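You operate a simulated robot arm through the tools that you are given. There is no shell and no other tool.

You run a simulated robot arm. Do the job below in one go: nothing can be reset, and whatever is moved stays where it is left.

## Task
Burn in the red lamp head at half level till the display runs down.
Fine: head on its base, rail on, level at half, start; switch the rail off when it shows nought.

The check looks at the end state, three seconds after you hand in, the way a careful person would. Anything else that was tipped, shoved, dropped, spilled or broken makes it a failure.

## Robot
A 7-joint arm with a two-finger parallel gripper, fixed in place. Base frame: the origin is on the floor under the middle of its stand, x ahead of it, y to its left, z up; the work surface is at about z = 0.9. Lengths are in m, angles in degrees, forces in N, time in s.
With the tool pointing down near the work surface it reaches from about 0.3 to 0.68 m from the base axis. Its first joint turns from -66.0 to 66.0 degrees. Payload 1.57 kg.
Tool frame: the origin (TCP) lies between the finger pads and is the grasp point; the fingertips stand 0.03 m ahead of it; z points along the fingers, y is the line along which they close. Largest opening 0.11 m; finger width 0.024, thickness 0.012; the body of the gripper, 0.048 by 0.112 m, starts 0.078 m behind the TCP.
Orientation is that of the tool frame in the base frame, as [roll, pitch, yaw] about the fixed x, y, z axes, in that order (R = Rz(yaw) Ry(pitch) Rx(roll)). With the fingers straight down and closing along the base's y, the tool's x points along the base's -x, its y along +y and its z along -z.

## Interface
- The arm moves only by the tool move_arm. Its argument "plan" is a list of rows, each a list of 6 numbers: the shift along the tool's x, y, z in m, then the turn, a rotation vector about the tool's x, y, z in degrees. In form: [[x, y, z, ax, ay, az], ...]. A call has 1 to 20 rows; each row shifts and turns the commanded pose from where the row before left it, along the tool's axes as they then stand. "jaw" is the gripper command, from -1 (fully open) to 1 (shut), values between in proportion, set as the call begins (left out, the last holds). Rows are played at 5 a second. More than 0.05 m and 8.6 degrees between two rows, or a gripper value outside its range, and nothing of the call is played. Where a pose cannot be reached the arm comes as near as it can. A force on the tool above 40 N (or 10 N above the force at the start of the call, whichever is more), or a blocked arm, ends the call early, and 0.2 s more pass. Each finger travels about 0.108 m/s and halts on what it meets, pressing with about 28 N; the grip force reading is that of the motor and also rises with nothing between the fingers. The clock runs only during rows and for 0.2 s after the last one: add rows that do not move to give the fingers time. The reply holds the time, the measured pose of the TCP, the force on the tool along the base axes, the opening and the grip force, in the units named above and with some noise, with the torque about the TCP (base axes, N m) and any sound that the robot's microphone picked up.
- Cameras (640 x 400 px; columns grow to the right, rows downward): "scene" is fixed at [0.1598, -0.3848, 1.4115]; the picture's right is [0.83, -0.56, 0.00], its down [-0.29, -0.42, -0.86] and it looks along [0.49, 0.71, -0.51] (base axes); focal length 288 px, centre (320, 200). "wrist" rides on the gripper at [0.07, 0.016, -0.141] in the tool frame; the picture's right is [-0.23, 0.97, 0.00], its down [-0.86, -0.20, -0.48] and it looks along [-0.47, -0.11, 0.88] (tool axes); focal length 222 px, centre (320, 200).
- grab_frame(camera): a new picture of that camera. No time passes.
- point_at(camera, pixels): for up to 12 pixels [column, row] of the newest picture of that camera ("zoom" is the newest enlarged one), the place [x, y, z] in the base frame of the surface seen there, good to about 0.002 m. No time passes.
- zoom(camera, box): a new picture of the part [left, top, right, bottom] of that camera's present view, enlarged. No time passes.
- close_job(): hands the job in; it is judged then, once.

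Unless the task says otherwise, let go and move clear before handing in.

The tools are called after "Emit:" as a command line: name --pt "numbers of a row" for each row, then --argument value for the rest, lists and objects as JSON in quotes. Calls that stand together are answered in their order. move_arm: Moves the arm, as the interface text tells. Its arguments: {"type":"object","properties":{"plan":{"type":"array"},"jaw":{"type":"number"}},"required":["plan"]} The other tools are called the same way: grab_frame (camera) takes a picture; point_at (camera, pixels) gives the place of the surface under pixels of a picture; zoom (camera, box) takes an enlarged picture of a part of a camera's view; close_job () hands the job in.

At the start:

```text
clock: 0.0
position: [0.3763, 0.0755, 1.2672]
tool_rot: [179.9, 0.0, 179.9]
wrist_force: [-0.3, 0.4, -0.6]
moment: [0.02, 0.0, -0.01]
gripper_width: 0.11
finger_force: 0.1
```

scene: 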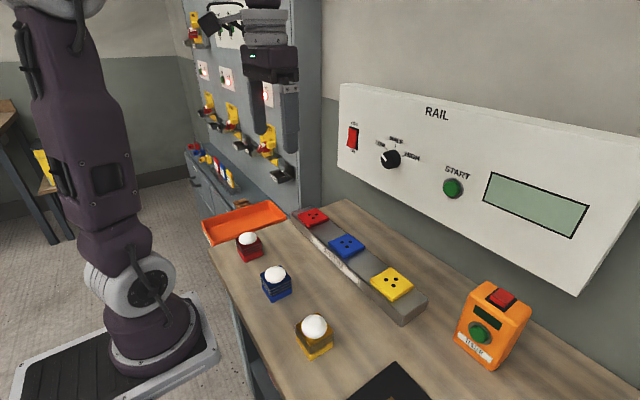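
wrist: 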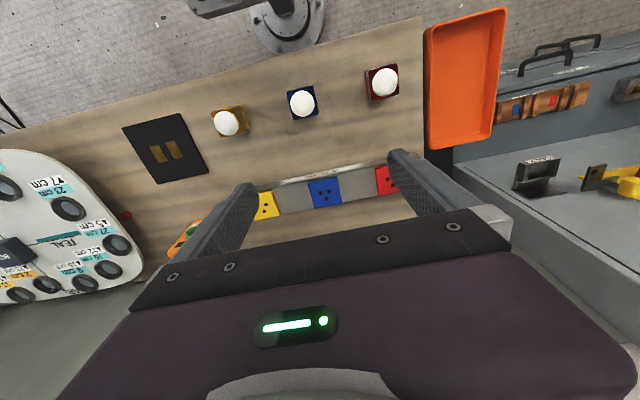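

The scene shows three lamp heads (red at about (248,245), blue (275,282), yellow (314,335)), three coloured bases at (313,216), (346,245), (392,283), and the rail panel with switch, level knob, start button and display. I'll zoom in on these before moving.

Emit:
zoom --camera "scene" --box '[330, 80, 490, 210]'

Emit:
zoom --camera "scene" --box '[200, 190, 360, 300]'

Emit:
zoom --camera "scene" --box '[440, 150, 620, 380]'

Emit:
zoom --camera "wrist" --box '[340, 40, 460, 220]'

Emit:
point_at --camera "scene" --pixels '[[248, 239], [250, 252], [313, 216], [346, 245], [392, 283], [352, 138], [390, 158], [452, 187], [535, 205], [275, 274], [340, 230], [420, 310]]'

```text
3.08 times, centred on (410, 145) of scene
```

zoom: 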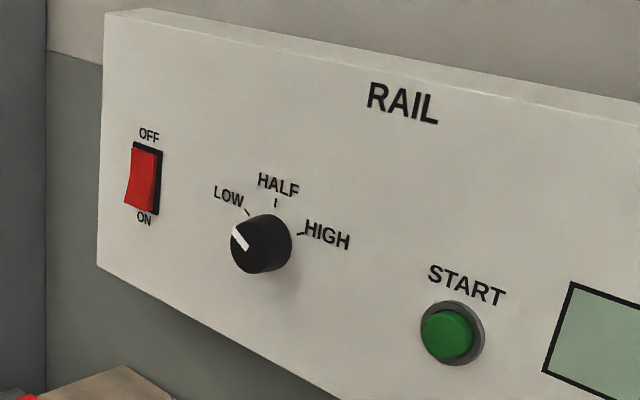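

```text
3.64 times, centred on (280, 245) of scene
```

zoom: 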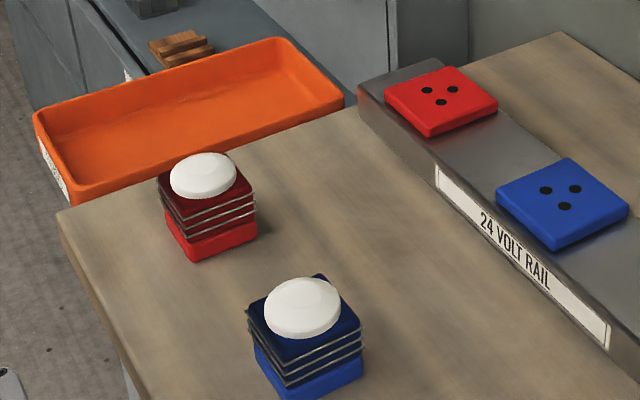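

```text
1.74 times, centred on (530, 265) of scene
```

zoom: 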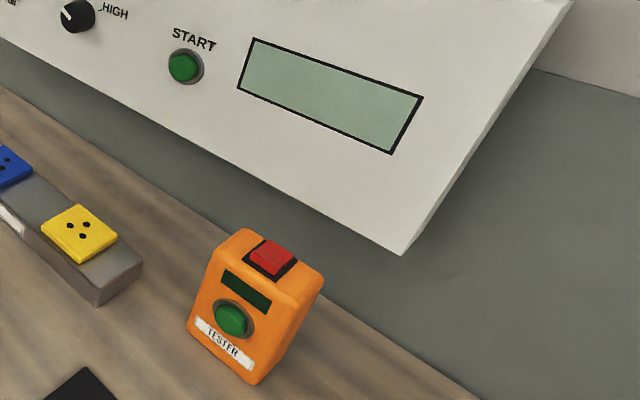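

```text
2.22 times, centred on (400, 130) of wrist
```

zoom: 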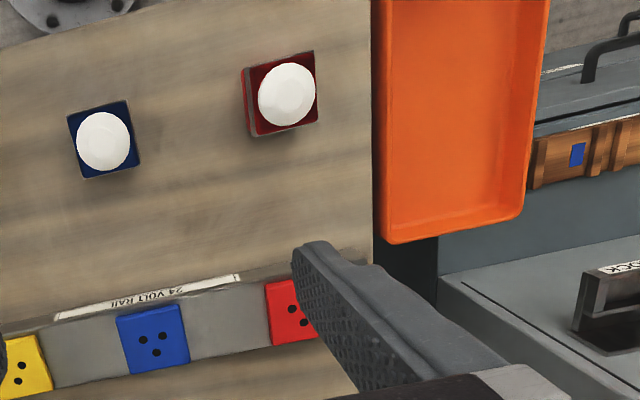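

```text
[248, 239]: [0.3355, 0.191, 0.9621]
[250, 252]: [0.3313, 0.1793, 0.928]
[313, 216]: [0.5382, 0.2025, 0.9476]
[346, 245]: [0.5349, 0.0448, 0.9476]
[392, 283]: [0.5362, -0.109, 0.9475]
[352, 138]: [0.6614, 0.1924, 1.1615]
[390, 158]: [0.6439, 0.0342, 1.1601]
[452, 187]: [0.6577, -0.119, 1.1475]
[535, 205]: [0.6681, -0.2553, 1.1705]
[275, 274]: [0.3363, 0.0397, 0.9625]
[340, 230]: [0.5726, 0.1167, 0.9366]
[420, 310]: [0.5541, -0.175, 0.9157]
```

The rocker sits under OFF/ON labels, the knob's white mark points at LOW, and the display is blank. I'll look closer at the red head, the red base holes and the controls.

Emit:
zoom --camera "scene" --box '[230, 225, 270, 265]'

Emit:
zoom --camera "scene" --box '[285, 195, 345, 240]'

Emit:
zoom --camera "wrist" --box '[355, 55, 415, 110]'

Emit:
zoom --camera "scene" --box '[340, 115, 370, 160]'

Emit:
zoom --camera "scene" --box '[370, 130, 430, 180]'

Emit:
zoom --camera "scene" --box '[180, 40, 320, 215]'

```text
10.00 times, centred on (250, 245) of scene
```

zoom: 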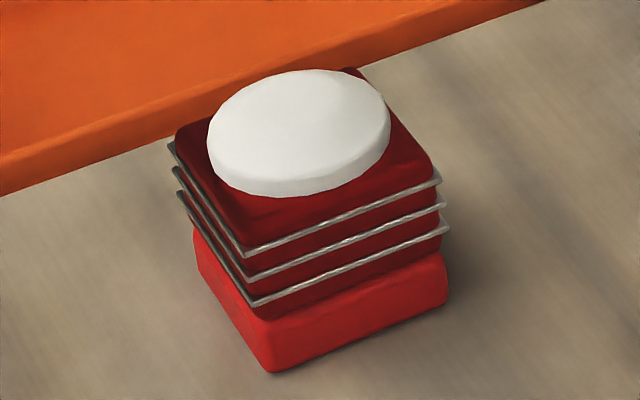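

```text
8.89 times, centred on (315, 218) of scene
```

zoom: 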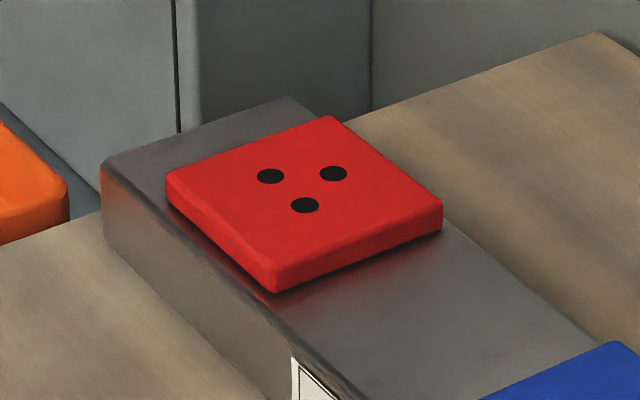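

```text
7.27 times, centred on (385, 82) of wrist
```

zoom: 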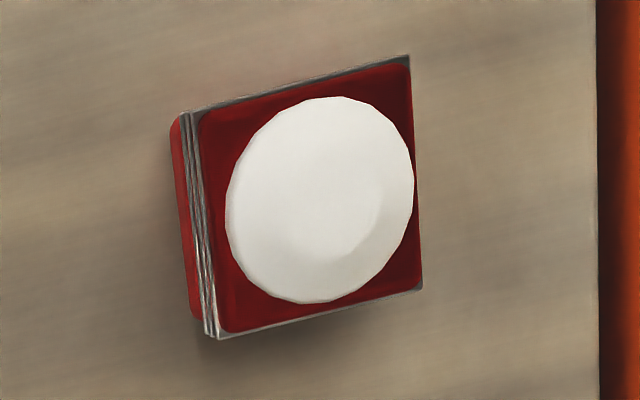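

```text
8.89 times, centred on (355, 138) of scene
```

zoom: 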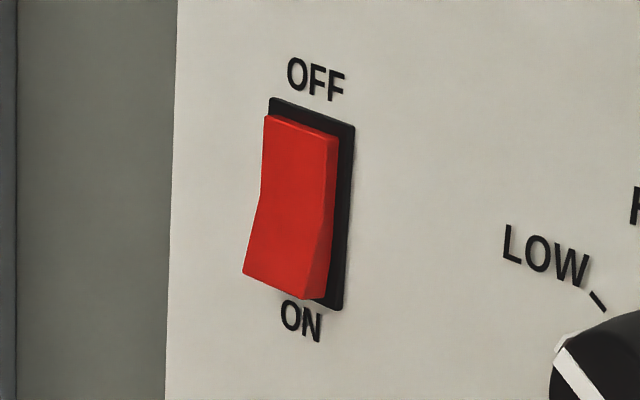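

```text
8.00 times, centred on (400, 155) of scene
```

zoom: 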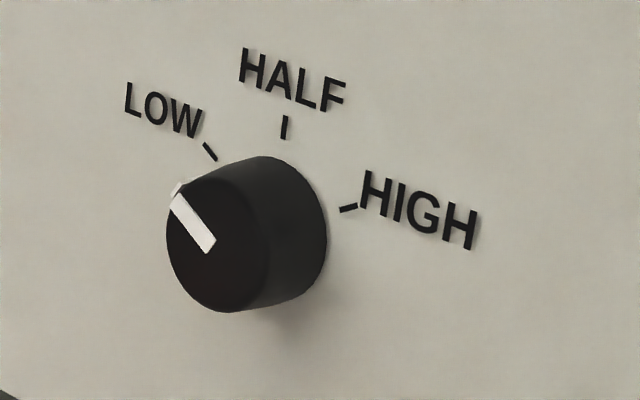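

```text
2.29 times, centred on (250, 128) of scene
```

zoom: 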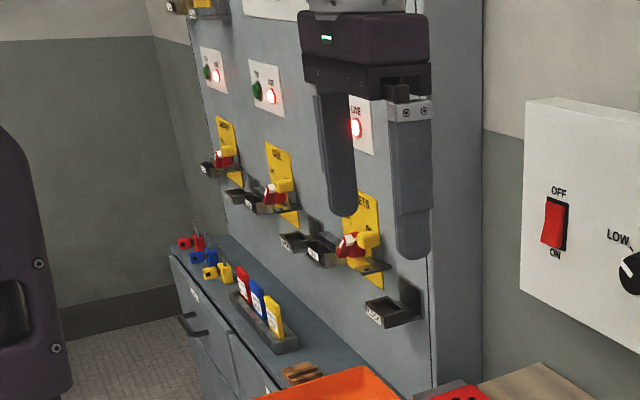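

The rocker's lower (ON) end stands out, so the rail is off, and the knob is at LOW. Now I'll measure the red base's corners and holes from a zoomed picture.

Emit:
zoom --camera "scene" --box '[285, 195, 345, 240]'

Emit:
point_at --camera "zoom" --pixels '[[271, 176], [333, 174], [305, 205], [175, 173], [330, 122], [435, 206], [278, 272], [150, 170], [290, 110], [270, 265], [230, 280], [420, 300]]'

Emit:
zoom --camera "scene" --box '[230, 225, 270, 265]'

Emit:
point_at --camera "zoom" --pixels '[[300, 125], [248, 240], [435, 170], [180, 135], [350, 72], [272, 325], [440, 265], [200, 240], [350, 335], [255, 305], [450, 225], [300, 250]]'

```text
8.89 times, centred on (315, 218) of scene
```

zoom: 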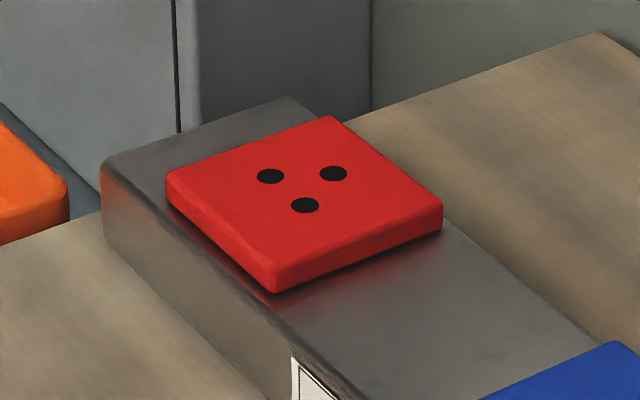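

```text
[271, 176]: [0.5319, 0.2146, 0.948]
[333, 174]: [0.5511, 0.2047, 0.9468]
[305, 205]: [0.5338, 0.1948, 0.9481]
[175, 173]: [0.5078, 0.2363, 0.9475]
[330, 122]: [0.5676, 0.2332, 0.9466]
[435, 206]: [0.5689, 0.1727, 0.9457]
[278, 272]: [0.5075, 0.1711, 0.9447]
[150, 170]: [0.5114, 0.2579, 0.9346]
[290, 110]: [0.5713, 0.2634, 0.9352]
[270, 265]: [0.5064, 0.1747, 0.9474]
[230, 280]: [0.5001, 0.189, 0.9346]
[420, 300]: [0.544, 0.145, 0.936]
```

```text
10.00 times, centred on (250, 245) of scene
```

zoom: 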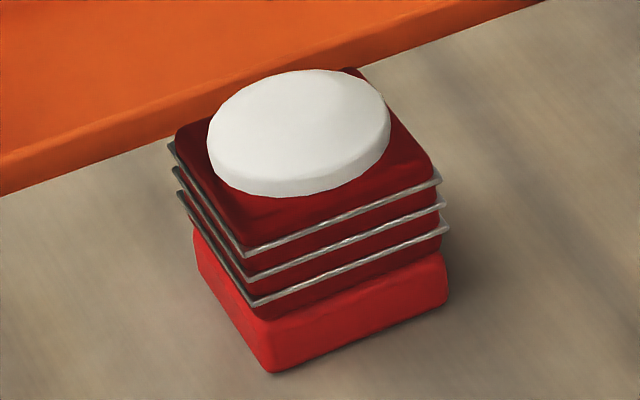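

```text
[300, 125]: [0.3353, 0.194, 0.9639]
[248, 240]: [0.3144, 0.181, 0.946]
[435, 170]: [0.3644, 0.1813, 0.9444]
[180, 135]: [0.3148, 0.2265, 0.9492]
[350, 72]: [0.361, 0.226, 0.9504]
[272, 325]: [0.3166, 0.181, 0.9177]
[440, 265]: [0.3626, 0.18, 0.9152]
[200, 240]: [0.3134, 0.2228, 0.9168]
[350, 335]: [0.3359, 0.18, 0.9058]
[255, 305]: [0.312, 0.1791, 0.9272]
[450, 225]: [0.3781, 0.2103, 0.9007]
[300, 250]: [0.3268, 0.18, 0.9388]
```

The red base centre is about (0.538, 0.204, top 0.947), with its hole triangle pointing +x. The red head is about (0.338, 0.203) and square to the axes. Now I'll measure the panel controls and plane.

Emit:
zoom --camera "scene" --box '[335, 105, 415, 175]'

Emit:
point_at --camera "zoom" --pixels '[[150, 85], [155, 165], [125, 205], [150, 225], [60, 90], [60, 240], [500, 90], [500, 380], [400, 210], [440, 235], [455, 285], [180, 130]]'

Emit:
zoom --camera "scene" --box '[425, 155, 485, 215]'

Emit:
point_at --camera "zoom" --pixels '[[300, 215], [275, 215], [345, 250], [345, 180], [300, 270], [200, 300], [450, 300], [500, 100], [255, 200], [330, 215]]'

```text
5.71 times, centred on (375, 140) of scene
```

zoom: 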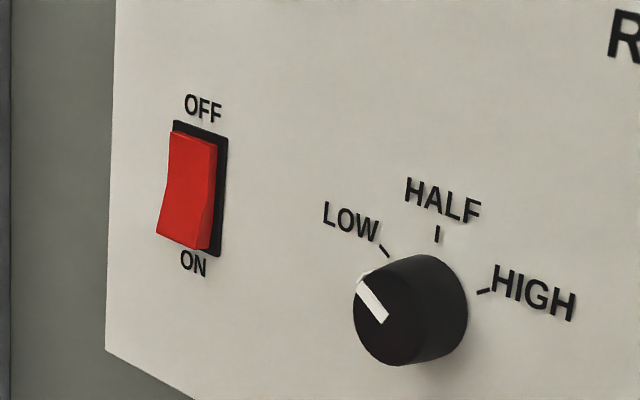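

```text
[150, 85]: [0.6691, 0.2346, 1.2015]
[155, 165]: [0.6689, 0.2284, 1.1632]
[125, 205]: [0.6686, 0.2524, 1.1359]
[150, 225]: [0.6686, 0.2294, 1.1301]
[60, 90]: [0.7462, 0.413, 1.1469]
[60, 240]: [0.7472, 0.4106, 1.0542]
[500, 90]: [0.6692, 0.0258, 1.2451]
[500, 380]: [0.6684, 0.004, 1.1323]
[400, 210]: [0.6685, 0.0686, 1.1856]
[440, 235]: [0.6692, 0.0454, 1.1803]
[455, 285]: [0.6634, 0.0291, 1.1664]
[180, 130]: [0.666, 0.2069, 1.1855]
```

```text
6.67 times, centred on (455, 185) of scene
```

zoom: 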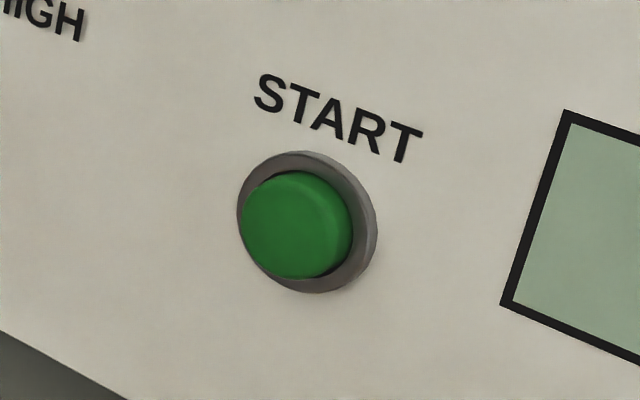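

```text
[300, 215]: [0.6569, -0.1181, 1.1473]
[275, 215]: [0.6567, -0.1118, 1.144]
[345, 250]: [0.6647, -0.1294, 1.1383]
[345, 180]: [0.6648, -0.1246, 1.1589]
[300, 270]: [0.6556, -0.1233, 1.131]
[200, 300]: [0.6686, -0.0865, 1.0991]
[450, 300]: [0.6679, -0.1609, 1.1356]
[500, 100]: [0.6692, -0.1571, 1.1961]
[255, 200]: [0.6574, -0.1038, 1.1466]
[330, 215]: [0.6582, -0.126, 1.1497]
```

The panel is a vertical plane at x≈0.669. I'll measure the knob face, marker and ticks, plus the rocker surfaces.

Emit:
zoom --camera "scene" --box '[370, 130, 430, 180]'

Emit:
point_at --camera "zoom" --pixels '[[210, 245], [172, 198], [170, 240], [222, 310], [265, 240], [215, 175], [209, 150], [284, 130], [348, 208], [325, 235], [265, 158], [180, 190]]'

Emit:
zoom --camera "scene" --box '[340, 115, 370, 160]'

Emit:
point_at --camera "zoom" --pixels '[[268, 118], [335, 142], [262, 200], [330, 215], [245, 272], [310, 297], [285, 250], [300, 165], [345, 130], [330, 305], [295, 205], [325, 295]]'

```text
8.00 times, centred on (400, 155) of scene
```

zoom: 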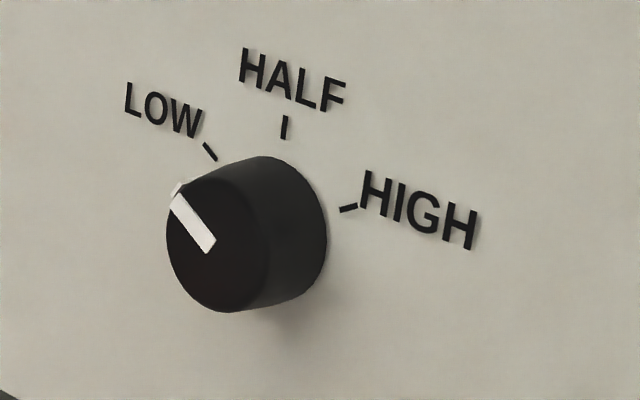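

```text
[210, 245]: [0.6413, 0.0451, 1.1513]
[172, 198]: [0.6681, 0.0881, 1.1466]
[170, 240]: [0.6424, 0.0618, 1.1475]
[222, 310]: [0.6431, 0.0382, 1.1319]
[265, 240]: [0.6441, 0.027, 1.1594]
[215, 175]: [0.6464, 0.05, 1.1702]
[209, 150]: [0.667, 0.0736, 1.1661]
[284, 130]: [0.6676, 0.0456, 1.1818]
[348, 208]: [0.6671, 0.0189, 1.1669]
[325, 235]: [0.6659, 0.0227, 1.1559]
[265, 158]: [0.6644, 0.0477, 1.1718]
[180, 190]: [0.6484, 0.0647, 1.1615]
```

```text
8.89 times, centred on (355, 138) of scene
```

zoom: 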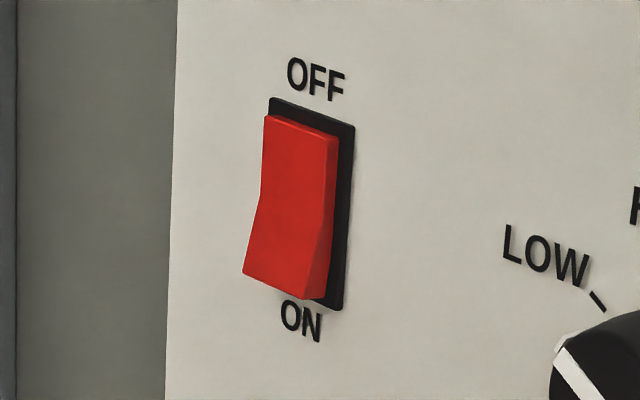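

```text
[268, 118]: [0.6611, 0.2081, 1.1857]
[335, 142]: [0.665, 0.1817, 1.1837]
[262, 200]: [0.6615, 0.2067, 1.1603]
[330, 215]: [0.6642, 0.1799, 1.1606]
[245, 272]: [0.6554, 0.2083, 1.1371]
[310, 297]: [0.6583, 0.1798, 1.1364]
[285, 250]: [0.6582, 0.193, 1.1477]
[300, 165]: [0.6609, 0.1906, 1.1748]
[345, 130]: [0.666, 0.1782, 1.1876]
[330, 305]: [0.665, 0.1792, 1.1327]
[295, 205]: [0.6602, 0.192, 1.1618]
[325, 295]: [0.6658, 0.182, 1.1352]
```

The knob axis is about (y 0.045, z 1.151) with its face at x≈0.642. It needs about +60° clockwise, from LOW to HALF. Next I'll check the clearance to the tray near the red head, then move above the head with the jaws partly open.

Emit:
point_at --camera "scene" --pixels '[[216, 243], [245, 232], [283, 217], [283, 207], [210, 235], [205, 220], [430, 365], [495, 340], [505, 295], [400, 395], [478, 335], [330, 345]]'

Emit:
move_arm --pt "0.01 0.032 0.02 0 0 0" --pt "0.01 0.032 0.03 0 0 0" --pt "0.01 0.032 0.03 0 0 0" --pt "0.008 0.0315 0.03 0 0 0" --pt "0 0 0 0 0 0" --jaw -0.4

```text
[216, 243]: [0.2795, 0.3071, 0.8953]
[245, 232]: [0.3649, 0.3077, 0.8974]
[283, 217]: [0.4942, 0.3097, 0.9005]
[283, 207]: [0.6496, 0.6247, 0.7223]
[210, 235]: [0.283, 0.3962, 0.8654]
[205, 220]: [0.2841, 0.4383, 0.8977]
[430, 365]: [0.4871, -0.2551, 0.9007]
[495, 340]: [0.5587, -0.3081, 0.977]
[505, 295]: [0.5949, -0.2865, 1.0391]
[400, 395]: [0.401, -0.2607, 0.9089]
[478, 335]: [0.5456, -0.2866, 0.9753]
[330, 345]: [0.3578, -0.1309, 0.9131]
```

```text
clock: 1.2
position: [0.3384, 0.2046, 1.1573]
tool_rot: [-180.0, 0.0, -180.0]
wrist_force: [-0.4, -0.4, 1.0]
moment: [-0.01, 0.0, -0.04]
gripper_width: 0.0771
finger_force: 0.1
```

The tray edge is at y≈0.307, so it is clear of the fingers. The arm is above the red head with the jaws at 0.077. I'll take the wrist and scene pictures.

Emit:
grab_frame --camera "wrist"

Emit:
zoom --camera "scene" --box '[200, 180, 360, 300]'

```text
taken
```

wrist: 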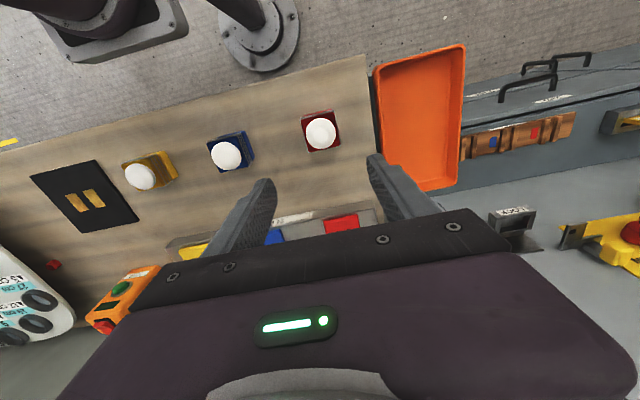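

```text
3.33 times, centred on (280, 240) of scene
```

zoom: 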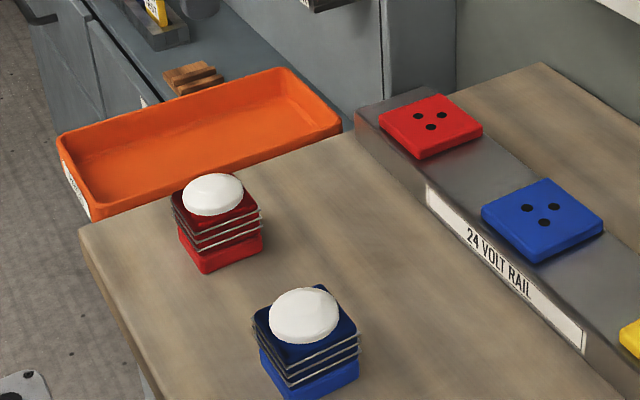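

The red head is right below the gripper, with fin edges at y≈0.180 to 0.2265. I'll descend so the fingertips stop about 8 mm above the bench, with open jaws on either side of the head.

Emit:
move_arm --pt "0 -0.0012 0.04 0 0 0" --pt "0 0 0.045 0 0 0" --pt "0 0 0.045 0 0 0" --pt "0 0 0.04 0 0 0" --pt "0 0 0.03 0 0 0" --pt "0 0 0.0193 0 0 0" --pt "0 0 0 0 0 0"

Emit:
grab_frame --camera "scene"

Emit:
zoom --camera "scene" --box '[200, 180, 320, 290]'

Emit:
grab_frame --camera "wrist"

```text
clock: 2.8
position: [0.3366, 0.2008, 0.9375]
tool_rot: [179.9, 0.1, -180.0]
wrist_force: [0.0, -0.5, -0.1]
moment: [-0.03, 0.02, 0.0]
gripper_width: 0.0767
finger_force: 0.0
```

```text
taken
```

scene: 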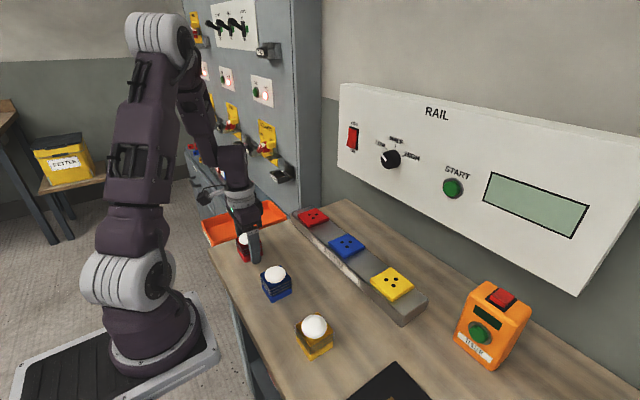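

```text
3.64 times, centred on (260, 235) of scene
```

zoom: 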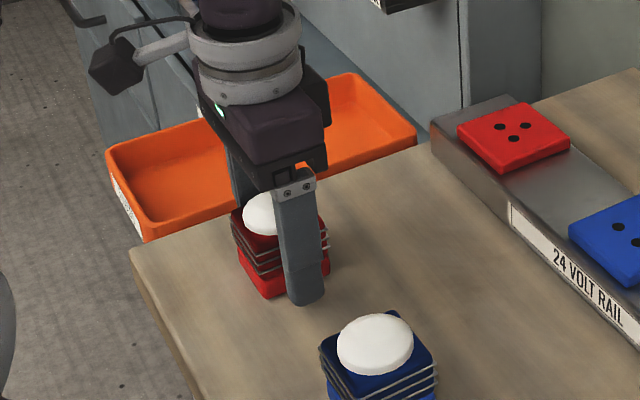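

```text
taken
```

wrist: 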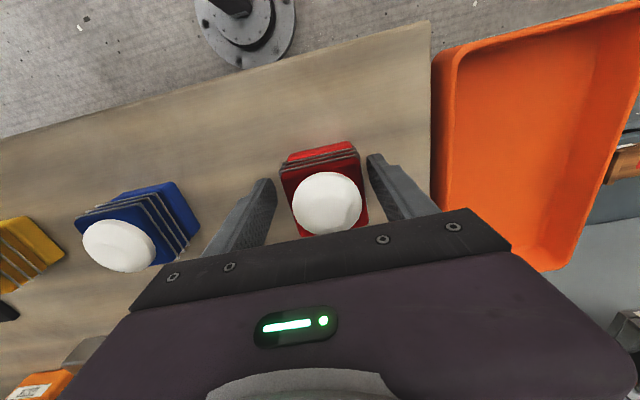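

The fingers straddle the red head (scene zoom around (300,230)) and nothing else is close. I'll close the jaws on it.

Emit:
move_arm --pt "0 0 0 0 0 0" --pt "0 0 0 0 0 0" --pt "0 0 0 0 0 0" --pt "0 0 0 0 0 0" --jaw 1

Emit:
zoom --camera "scene" --box '[200, 180, 320, 290]'

```text
clock: 3.8
position: [0.3379, 0.2015, 0.9389]
tool_rot: [179.9, 0.0, -180.0]
wrist_force: [-0.4, 0.8, 0.0]
moment: [0.02, 0.03, 0.0]
gripper_width: 0.052
finger_force: 28.3
```

```text
3.64 times, centred on (260, 235) of scene
```

zoom: 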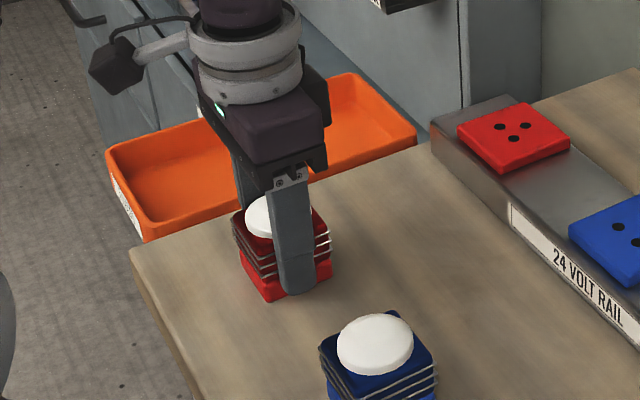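

The jaws stopped at 0.052 with 28 N, so the head is held across its fins. I'll lift it a little and check that it comes along.

Emit:
move_arm --pt "0 0 -0.01 0 0 0" --pt "0 0 -0.02 0 0 0" --pt "0 0 -0.04 0 0 0" --pt "0 0 -0.045 0 0 0" --pt "0 0 -0.045 0 0 0" --pt "0 0 -0.03 0 0 0" --pt "0 0 0 0 0 0"

Emit:
grab_frame --camera "scene"

Emit:
zoom --camera "scene" --box '[190, 120, 320, 220]'

```text
clock: 5.4
position: [0.3378, 0.2023, 1.1288]
tool_rot: [179.9, -0.1, -180.0]
wrist_force: [0.2, 0.3, -1.7]
moment: [0.0, -0.02, -0.01]
gripper_width: 0.0518
finger_force: 27.9
```

```text
taken
```

scene: 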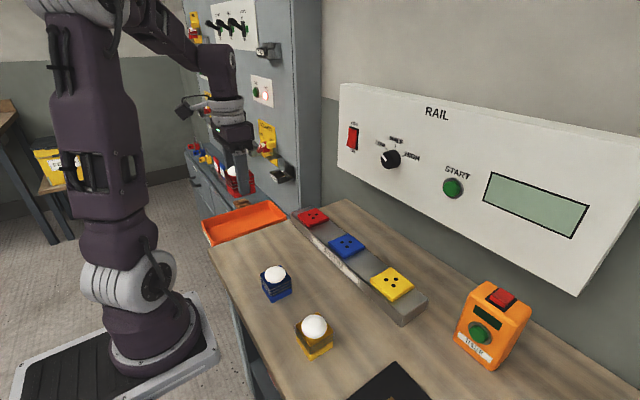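

```text
4.00 times, centred on (255, 170) of scene
```

zoom: 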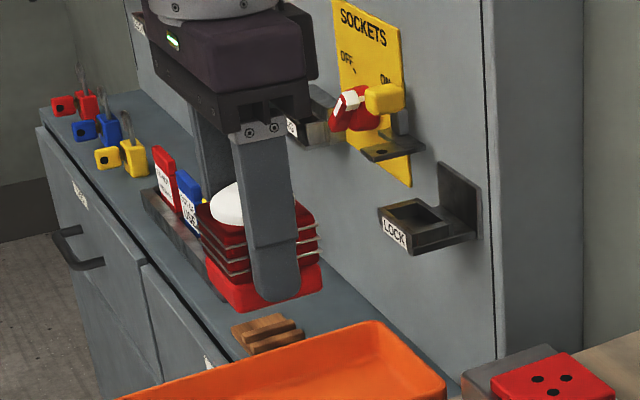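

The head is in the grip and lifted. Before placing it I want to see its underside (pins), so I'll check where the cabinet on the left is, to have room to tilt.

Emit:
point_at --camera "zoom" --pixels '[[420, 240], [460, 200], [380, 30], [350, 110], [480, 60], [265, 285], [300, 270], [230, 290]]'

Emit:
move_arm --pt "-0.02 -0.04 -0.02 0 0 0" --pt "-0.02 -0.045 -0.02 0 0 0" --pt "-0.02 -0.045 -0.02 0 0 0" --pt "-0.02 -0.04 -0.02 0 0 0" --pt "-0.01 -0.03 -0.02 0 0 0" --pt "0 0 0 0 0 0"

```text
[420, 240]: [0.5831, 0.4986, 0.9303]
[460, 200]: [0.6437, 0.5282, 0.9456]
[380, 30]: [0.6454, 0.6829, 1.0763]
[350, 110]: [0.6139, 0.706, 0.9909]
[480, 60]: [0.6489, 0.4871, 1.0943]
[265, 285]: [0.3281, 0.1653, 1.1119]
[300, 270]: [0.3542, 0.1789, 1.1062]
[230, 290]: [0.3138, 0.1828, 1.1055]
```

```text
refused: row 2 steps farther than a row can; nothing moved
```

Row 2 exceeded the step limit, so nothing moved. The cabinet is at y≈0.49 or more, so there is room. I'll repeat with smaller steps.

Emit:
move_arm --pt "-0.015 -0.033 -0.015 0 0 0" --pt "-0.015 -0.035 -0.02 0 0 0" --pt "-0.015 -0.035 -0.02 0 0 0" --pt "-0.015 -0.035 -0.02 0 0 0" --pt "-0.015 -0.035 -0.02 0 0 0" --pt "-0.005 -0.027 -0.015 0 0 0" --pt "0 0 0 0 0 0"

```text
clock: 7.0
position: [0.4187, 0.0016, 1.2364]
tool_rot: [-179.9, 0.0, 179.9]
wrist_force: [0.0, 0.6, -1.0]
moment: [-0.01, -0.01, -0.01]
gripper_width: 0.0518
finger_force: 27.7
```

The head is still held at 0.0518 width, at (0.419, 0.002, 1.236). I'll tilt the tool about its x axis so the head's underside faces the scene camera.

Emit:
move_arm --pt "0 0 0 8 0 0" --pt "0 0 0 8 0 0" --pt "0 0 0 8 0 0" --pt "0 0 0 8 0 0" --pt "0 0 0 8 0 0" --pt "0 0 0 8 0 0" --pt "0 0 0 8 0 0" --pt "0 0 0 0 0 0"

Emit:
grab_frame --camera "scene"

```text
clock: 8.8
position: [0.4186, 0.0018, 1.2371]
tool_rot: [-123.8, 0.0, 179.9]
wrist_force: [0.4, -0.3, -0.2]
moment: [0.03, 0.02, 0.0]
gripper_width: 0.0518
finger_force: 28.1
```

```text
taken
```

scene: 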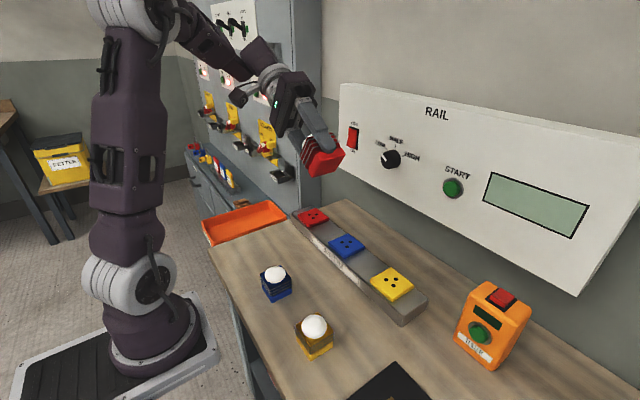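

Emit:
zoom --camera "scene" --box '[285, 115, 365, 185]'

```text
5.71 times, centred on (325, 150) of scene
```

zoom: 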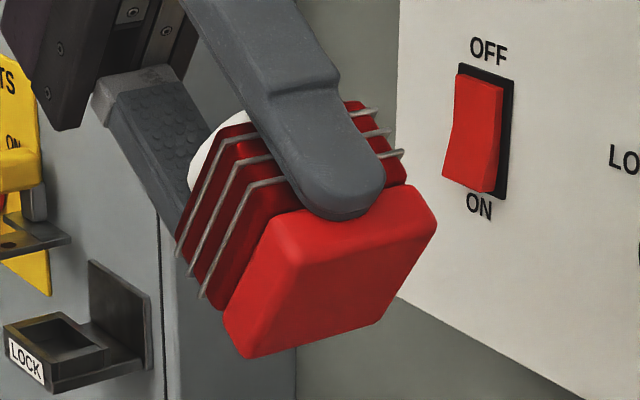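

The underside of the head is plain, with no pins or key, so only a square and centred seating matters. I'll tilt back upright and carry it at height to over the red base.

Emit:
move_arm --pt "0 0 0 -8 0 0" --pt "0 0 0 -8 0 0" --pt "0 0 0 -8 0 0" --pt "0 0 0 -8 0 0" --pt "0 0 0 -8 0 0" --pt "0 0 0 -8 0 0" --pt "0 0 0 -8 0 0" --pt "0 0 0 0 0 0"

Emit:
move_arm --pt "-0.017 0.029 0 0 0 0" --pt "-0.017 0.029 0 0 0 0" --pt "-0.017 0.029 0.01 0 0 0" --pt "-0.017 0.029 0.015 0 0 0" --pt "-0.017 0.029 0.02 0 0 0" --pt "-0.017 0.029 0.025 0 0 0" --pt "-0.017 0.028 0.03 0 0 0" --pt "0 0 0 0 0 0"

Emit:
grab_frame --camera "scene"

Emit:
grab_frame --camera "wrist"

```text
clock: 10.6
position: [0.4187, 0.0009, 1.2392]
tool_rot: [179.9, 0.0, 180.0]
wrist_force: [-0.8, 0.8, -1.0]
moment: [0.03, 0.02, 0.01]
gripper_width: 0.0518
finger_force: 28.1
```

```text
clock: 12.4
position: [0.5386, 0.2059, 1.1369]
tool_rot: [179.9, 0.0, 179.8]
wrist_force: [0.4, -0.1, -0.9]
moment: [0.0, 0.0, 0.0]
gripper_width: 0.0519
finger_force: 28.6
```

```text
taken
```

scene: 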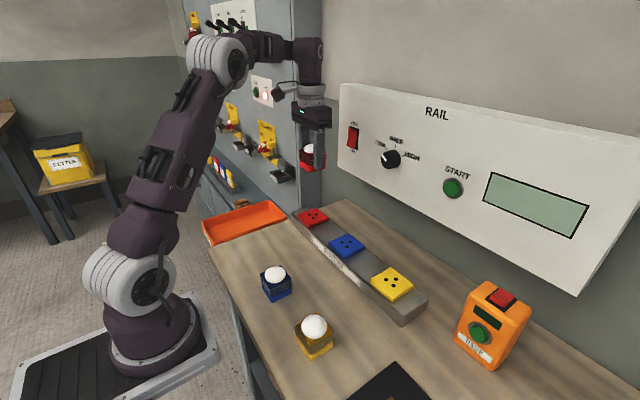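

```text
taken
```

wrist: 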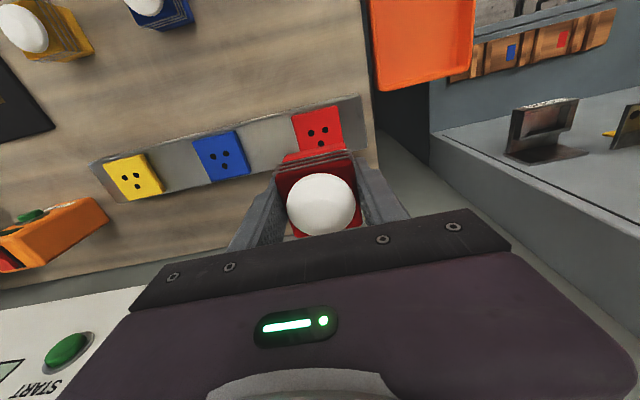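

The head is held upright over the red base (wrist picture around (320,130) shows it ahead of the base). I'll descend to about 1 cm above the base and check the alignment.

Emit:
move_arm --pt "0 0 0.035 0 0 0" --pt "0 0 0.04 0 0 0" --pt "0 0 0.03 0 0 0" --pt "0 0 0.02 0 0 0" --pt "0 0 0.015 0 0 0" --pt "0 0 0 0 0 0"

Emit:
zoom --camera "scene" --box '[275, 170, 355, 240]'

Emit:
zoom --camera "wrist" --box '[240, 60, 420, 240]'

```text
clock: 13.8
position: [0.5384, 0.2021, 0.9983]
tool_rot: [180.0, 0.1, 180.0]
wrist_force: [-0.1, 0.5, -0.4]
moment: [0.0, 0.01, -0.02]
gripper_width: 0.052
finger_force: 27.8
```

```text
5.71 times, centred on (315, 205) of scene
```

zoom: 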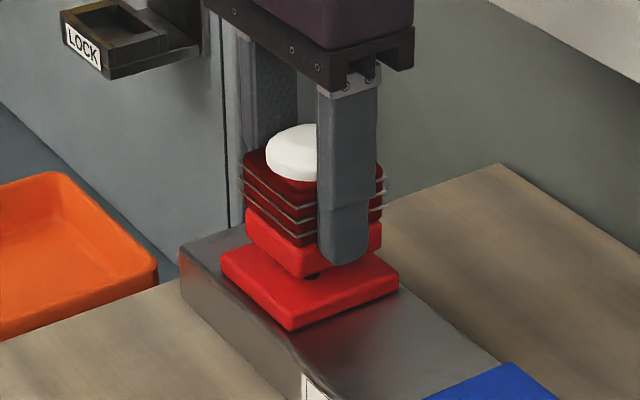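

```text
2.22 times, centred on (330, 150) of wrist
```

zoom: 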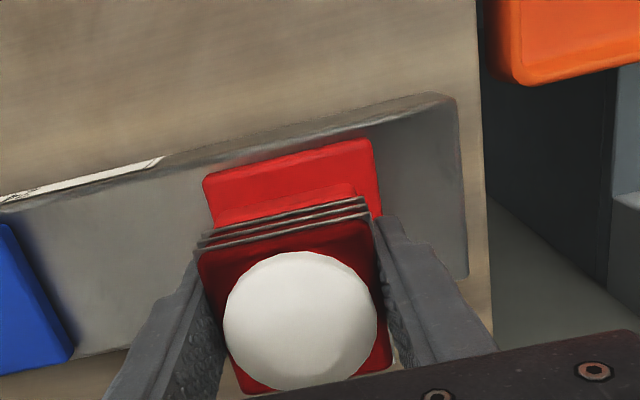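

The head hovers about 1 cm over the red base. I'll measure corners of both to check the centring.

Emit:
zoom --camera "scene" --box '[295, 190, 335, 220]'

Emit:
point_at --camera "zoom" --pixels '[[200, 195], [215, 240], [165, 215], [120, 145], [250, 235], [465, 185], [180, 320], [60, 225], [520, 225], [190, 300], [400, 260], [465, 150]]'

```text
13.33 times, centred on (315, 205) of scene
```

zoom: 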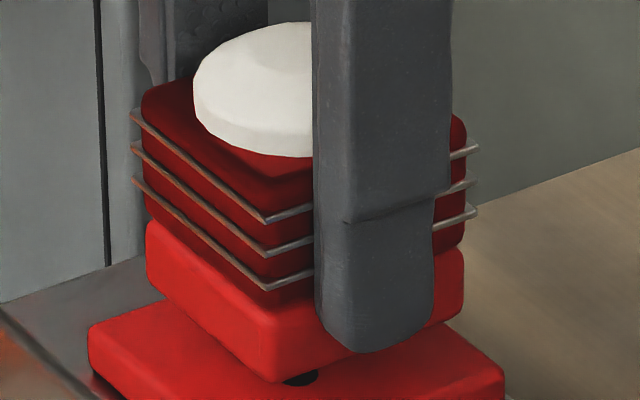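

```text
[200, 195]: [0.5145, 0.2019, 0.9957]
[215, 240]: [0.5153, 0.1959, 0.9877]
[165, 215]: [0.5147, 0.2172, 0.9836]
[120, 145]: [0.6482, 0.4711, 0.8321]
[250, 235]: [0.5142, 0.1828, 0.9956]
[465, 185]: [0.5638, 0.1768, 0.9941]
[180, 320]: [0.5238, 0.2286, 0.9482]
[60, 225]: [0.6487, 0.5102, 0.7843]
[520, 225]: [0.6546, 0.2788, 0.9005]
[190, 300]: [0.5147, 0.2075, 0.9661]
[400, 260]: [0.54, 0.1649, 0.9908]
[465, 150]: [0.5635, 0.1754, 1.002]
```

The head block spans about x 0.5147–0.563 and is centred at y≈0.203, which matches the base centre (0.538, 0.204). I'll lower it slowly toward contact.

Emit:
move_arm --pt "0 0.0003 0.004 0 0 0" --pt "0 0 0.003 0 0 0" --pt "0 0 0.002 0 0 0" --pt "0 0 0.001 0 0 0" --pt "0 0 0 0 0 0"

Emit:
zoom --camera "scene" --box '[295, 190, 335, 230]'

```text
clock: 15.0
position: [0.5375, 0.2036, 0.9886]
tool_rot: [-180.0, -0.1, 179.9]
wrist_force: [-0.4, 0.2, -0.9]
moment: [0.02, -0.03, 0.0]
gripper_width: 0.0516
finger_force: 27.9
```

```text
10.00 times, centred on (315, 210) of scene
```

zoom: 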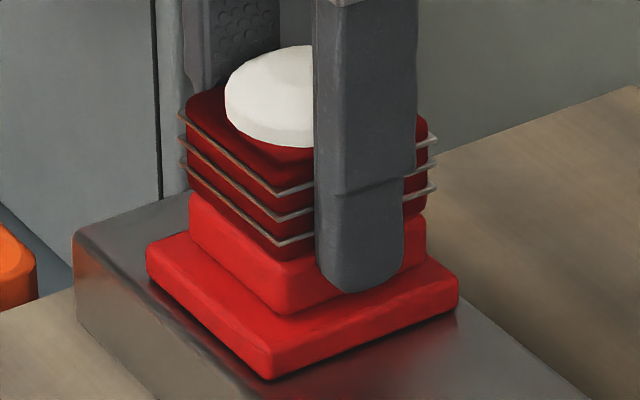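

The head is almost on the base with no contact force yet. I'll creep down in 1 mm steps.

Emit:
move_arm --pt "0 0 0.001 0 0 0" --pt "0 0 0.001 0 0 0" --pt "0 0 0 0 0 0"

Emit:
zoom --camera "scene" --box '[295, 190, 335, 230]'

```text
clock: 15.8
position: [0.5376, 0.2047, 0.9858]
tool_rot: [179.9, -0.1, 180.0]
wrist_force: [-9.2, 7.2, 10.8]
moment: [0.05, 0.1, -0.19]
gripper_width: 0.0516
finger_force: 27.9
heard: snap
```

```text
10.00 times, centred on (315, 210) of scene
```

zoom: 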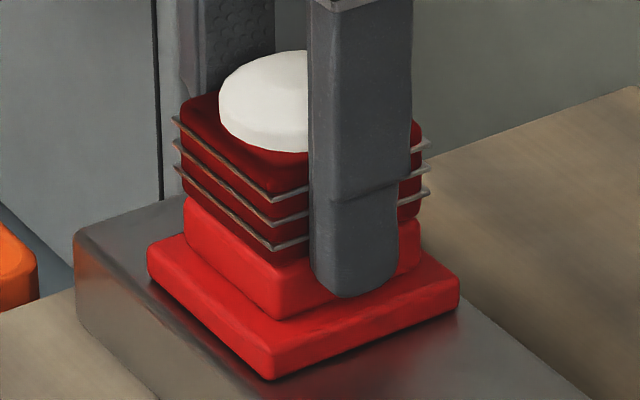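

A snap was heard and the head seated on the red base, with small side forces as it self-centred. I'll let go.

Emit:
move_arm --pt "0 0 0 0 0 0" --pt "0 0 0 0 0 0" --pt "0 0 0 0 0 0" --jaw -0.4

Emit:
zoom --camera "scene" --box '[285, 180, 345, 230]'

```text
clock: 16.6
position: [0.5387, 0.2051, 0.9862]
tool_rot: [180.0, 0.1, -180.0]
wrist_force: [-0.2, 0.8, 1.6]
moment: [0.02, 0.01, 0.02]
gripper_width: 0.077
finger_force: 0.0
```

```text
8.00 times, centred on (315, 205) of scene
```

zoom: 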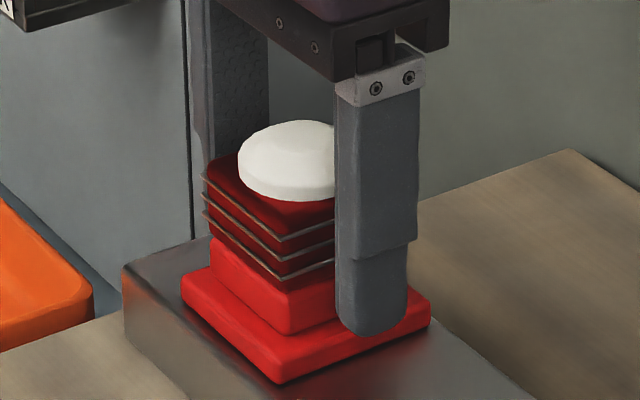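

The head stands square and centred on the red base, released. I'll rise straight up, then back off toward mid-space.

Emit:
move_arm --pt "0 0 -0.02 0 0 0" --pt "0 0 -0.035 0 0 0" --pt "0 0 -0.045 0 0 0" --pt "0 0 -0.045 0 0 0" --pt "0 0 -0.04 0 0 0" --pt "0.03 0 -0.02 0 0 0" --pt "0.04 -0.01 0 0 0 0" --pt "0.03 -0.02 0 0 0 0" --pt "0 0 0 0 0 0"

Emit:
grab_frame --camera "scene"

```text
clock: 18.6
position: [0.4374, 0.1752, 1.1902]
tool_rot: [-180.0, 0.0, 179.8]
wrist_force: [-0.2, 0.5, 0.4]
moment: [-0.05, 0.01, 0.01]
gripper_width: 0.077
finger_force: 0.0
```

```text
taken
```

scene: 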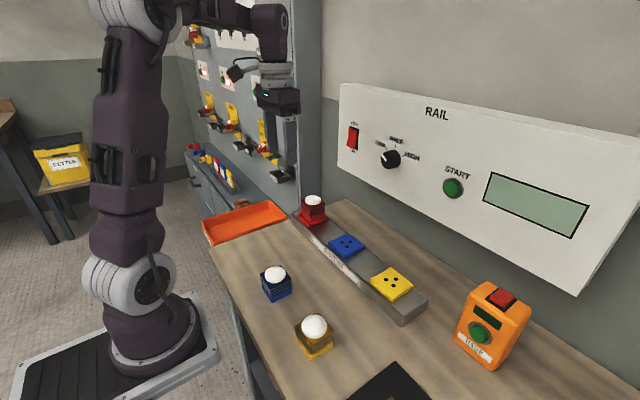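

The red head sits on its base and the other items are undisturbed. I'll shut the jaws and turn the tool to point horizontally at the panel (tool z → +x), slightly further forward.

Emit:
move_arm --pt "-0.04 0 0 0 0 0" --pt "0 0 0 0 -8.5 0" --pt "0 0 0 0 -8.5 0" --pt "0 0 0 0 -8.5 0" --pt "0 0 0 0 -8.5 0" --pt "0 0 0 0 -8.5 0" --pt "0 0 0 0 -8.5 0" --pt "0 0 0 0 -8.5 0" --pt "0 0 0 0 -8.5 0" --pt "0 0 0 0 -8.5 0" --pt "0 0 0 0 -8.5 0" --pt "0 0 0 0 -5 0" --pt "0 0 0 0 0 0" --jaw 1

Emit:
grab_frame --camera "scene"

Emit:
grab_frame --camera "wrist"

```text
clock: 21.4
position: [0.4776, 0.1746, 1.1917]
tool_rot: [-179.9, 69.0, 180.0]
wrist_force: [0.6, 0.3, 0.5]
moment: [-0.01, -0.03, -0.05]
gripper_width: 0.0
finger_force: 21.6
out of reach, approached as far as the arm can: row 10, 11, 12
```

```text
taken
```

scene: 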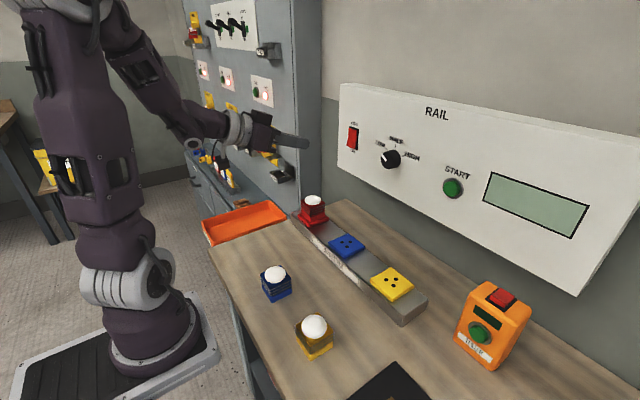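

```text
taken
```

wrist: 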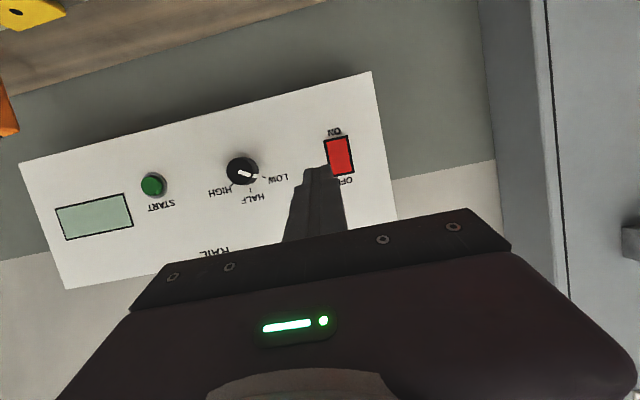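

The tool reached only 69° of the 90° turn because it's too close in. Rows 10–12 were out of reach. I'll nudge forward along tool z by 2 cm and see how the pose reads.

Emit:
move_arm --pt "0 0 0.02 0 0 0" --pt "0 0 0 0 0 0"

```text
clock: 22.0
position: [0.4972, 0.173, 1.1838]
tool_rot: [-179.9, 68.9, -180.0]
wrist_force: [-0.4, 0.3, -0.2]
moment: [0.0, 0.0, -0.03]
gripper_width: 0.0
finger_force: 21.4
```

The commanded pose follows what was reached (pitch 68.9). I'll move 4 cm forward at constant height, then try to finish the turn to horizontal.

Emit:
move_arm --pt "-0.0143 0 0.0374 0 0 0" --pt "-0.0143 0 0.0374 0 0 0" --pt "0 0 0 0 -7 0" --pt "0 0 0 0 -7 0" --pt "0 0 0 0 -7 0" --pt "0 0 0 0 0 0"

Emit:
grab_frame --camera "scene"

```text
clock: 23.4
position: [0.5765, 0.1739, 1.1836]
tool_rot: [-11.8, 89.9, -12.0]
wrist_force: [0.3, 1.5, -0.3]
moment: [0.02, 0.02, -0.01]
gripper_width: 0.0002
finger_force: 21.6
```

```text
taken
```

scene: 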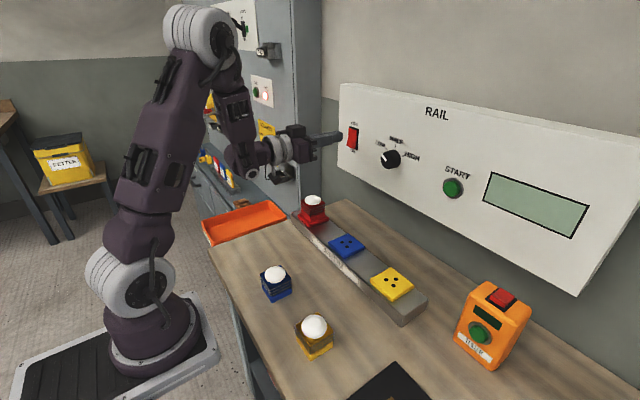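

The tool now points straight at the panel, with tips at x≈0.607. I'll line up with the rocker's ON end (y 0.193, z 1.143) and advance to just short of it.

Emit:
move_arm --pt "0.02 0.01 0 0 0 0" --pt "0.0207 0.009 0 0 0 0" --pt "0 0 0.02 0 0 0" --pt "0 0 0.014 0 0 0" --pt "0 0 0 0 0 0"

Emit:
grab_frame --camera "scene"

Emit:
zoom --camera "scene" --box '[310, 100, 390, 180]'

Emit:
grab_frame --camera "wrist"

```text
clock: 24.6
position: [0.6112, 0.1923, 1.141]
tool_rot: [117.6, 90.0, 117.5]
wrist_force: [-0.1, 1.1, 1.2]
moment: [0.01, 0.01, 0.0]
gripper_width: 0.0004
finger_force: 21.6
```

```text
taken
```

scene: 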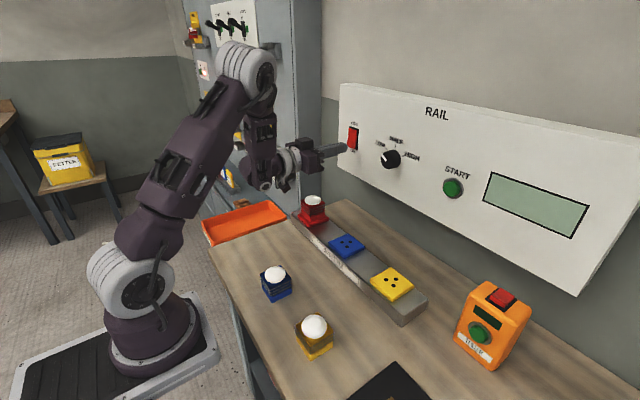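

```text
5.00 times, centred on (350, 140) of scene
```

zoom: 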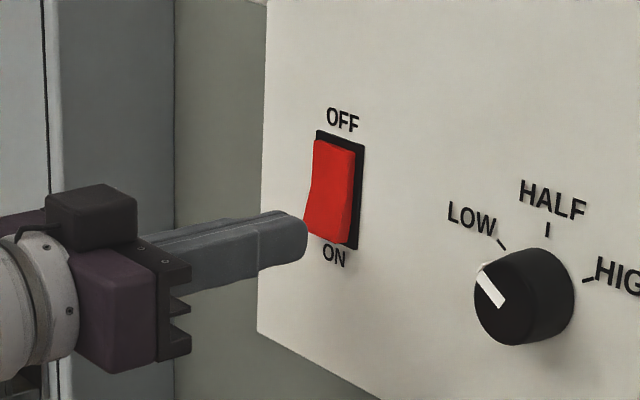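

```text
taken
```

wrist: 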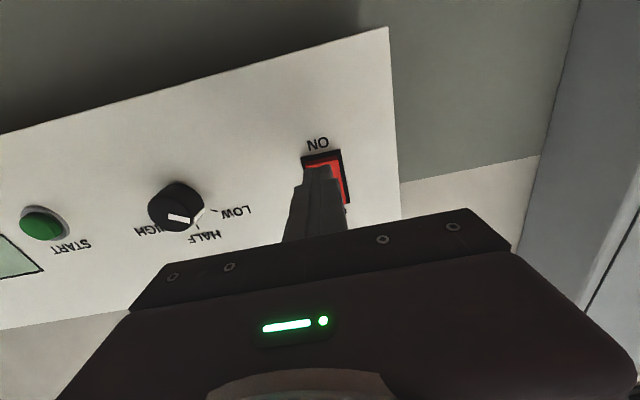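

The fingertips are at x≈0.641, aligned with the rocker's lower half (wrist picture (322,165)). I'll press forward in small steps.

Emit:
move_arm --pt "0 0 0.008 0 0 0" --pt "0 0 0.004 0 0 0" --pt "0 0 0.002 0 0 0" --pt "0 0 0.002 0 0 0" --pt "0 0 0.002 0 0 0" --pt "0 0 0 0 0 0"

Emit:
zoom --camera "scene" --box '[310, 100, 390, 180]'

```text
clock: 26.0
position: [0.6278, 0.1933, 1.1431]
tool_rot: [-83.9, 90.0, -83.9]
wrist_force: [-0.6, 0.5, -0.3]
moment: [-0.01, -0.01, 0.01]
gripper_width: 0.0
finger_force: 21.1
```

```text
5.00 times, centred on (350, 140) of scene
```

zoom: 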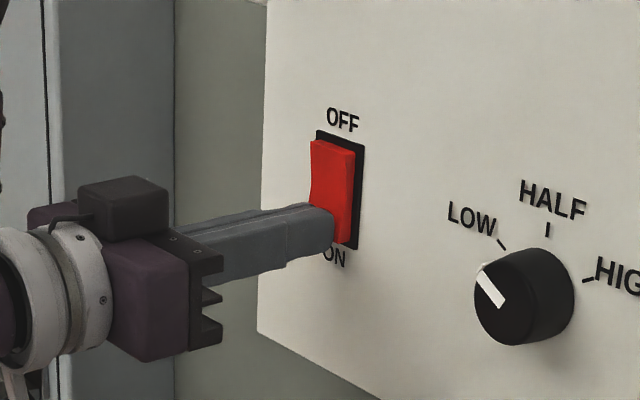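

The rocker's top now seems to stand out more, but no click was heard and the force is nil. I'll push a few mm further to be sure.

Emit:
move_arm --pt "0 0 0.002 0 0 0" --pt "0 0 0.002 0 0 0" --pt "0 0 0 0 0 0"

Emit:
zoom --camera "scene" --box '[310, 100, 390, 180]'

Emit:
grab_frame --camera "scene"

```text
clock: 26.6
position: [0.6296, 0.1921, 1.1429]
tool_rot: [-108.6, 89.9, -108.7]
wrist_force: [-26.6, -9.2, 3.5]
moment: [0.19, -0.46, -0.24]
gripper_width: 0.0
finger_force: 21.4
stopped in row 3: the force on the tool passed its limit at 46 N (the readings are from after the stop); the commanded pose is now the measured one
```

```text
5.00 times, centred on (350, 140) of scene
```

zoom: 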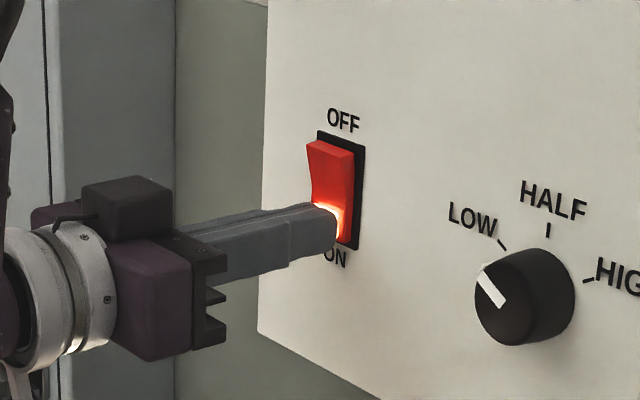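

```text
taken
```

scene: 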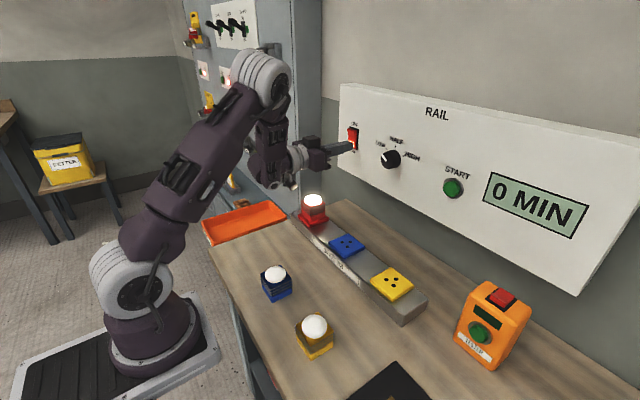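

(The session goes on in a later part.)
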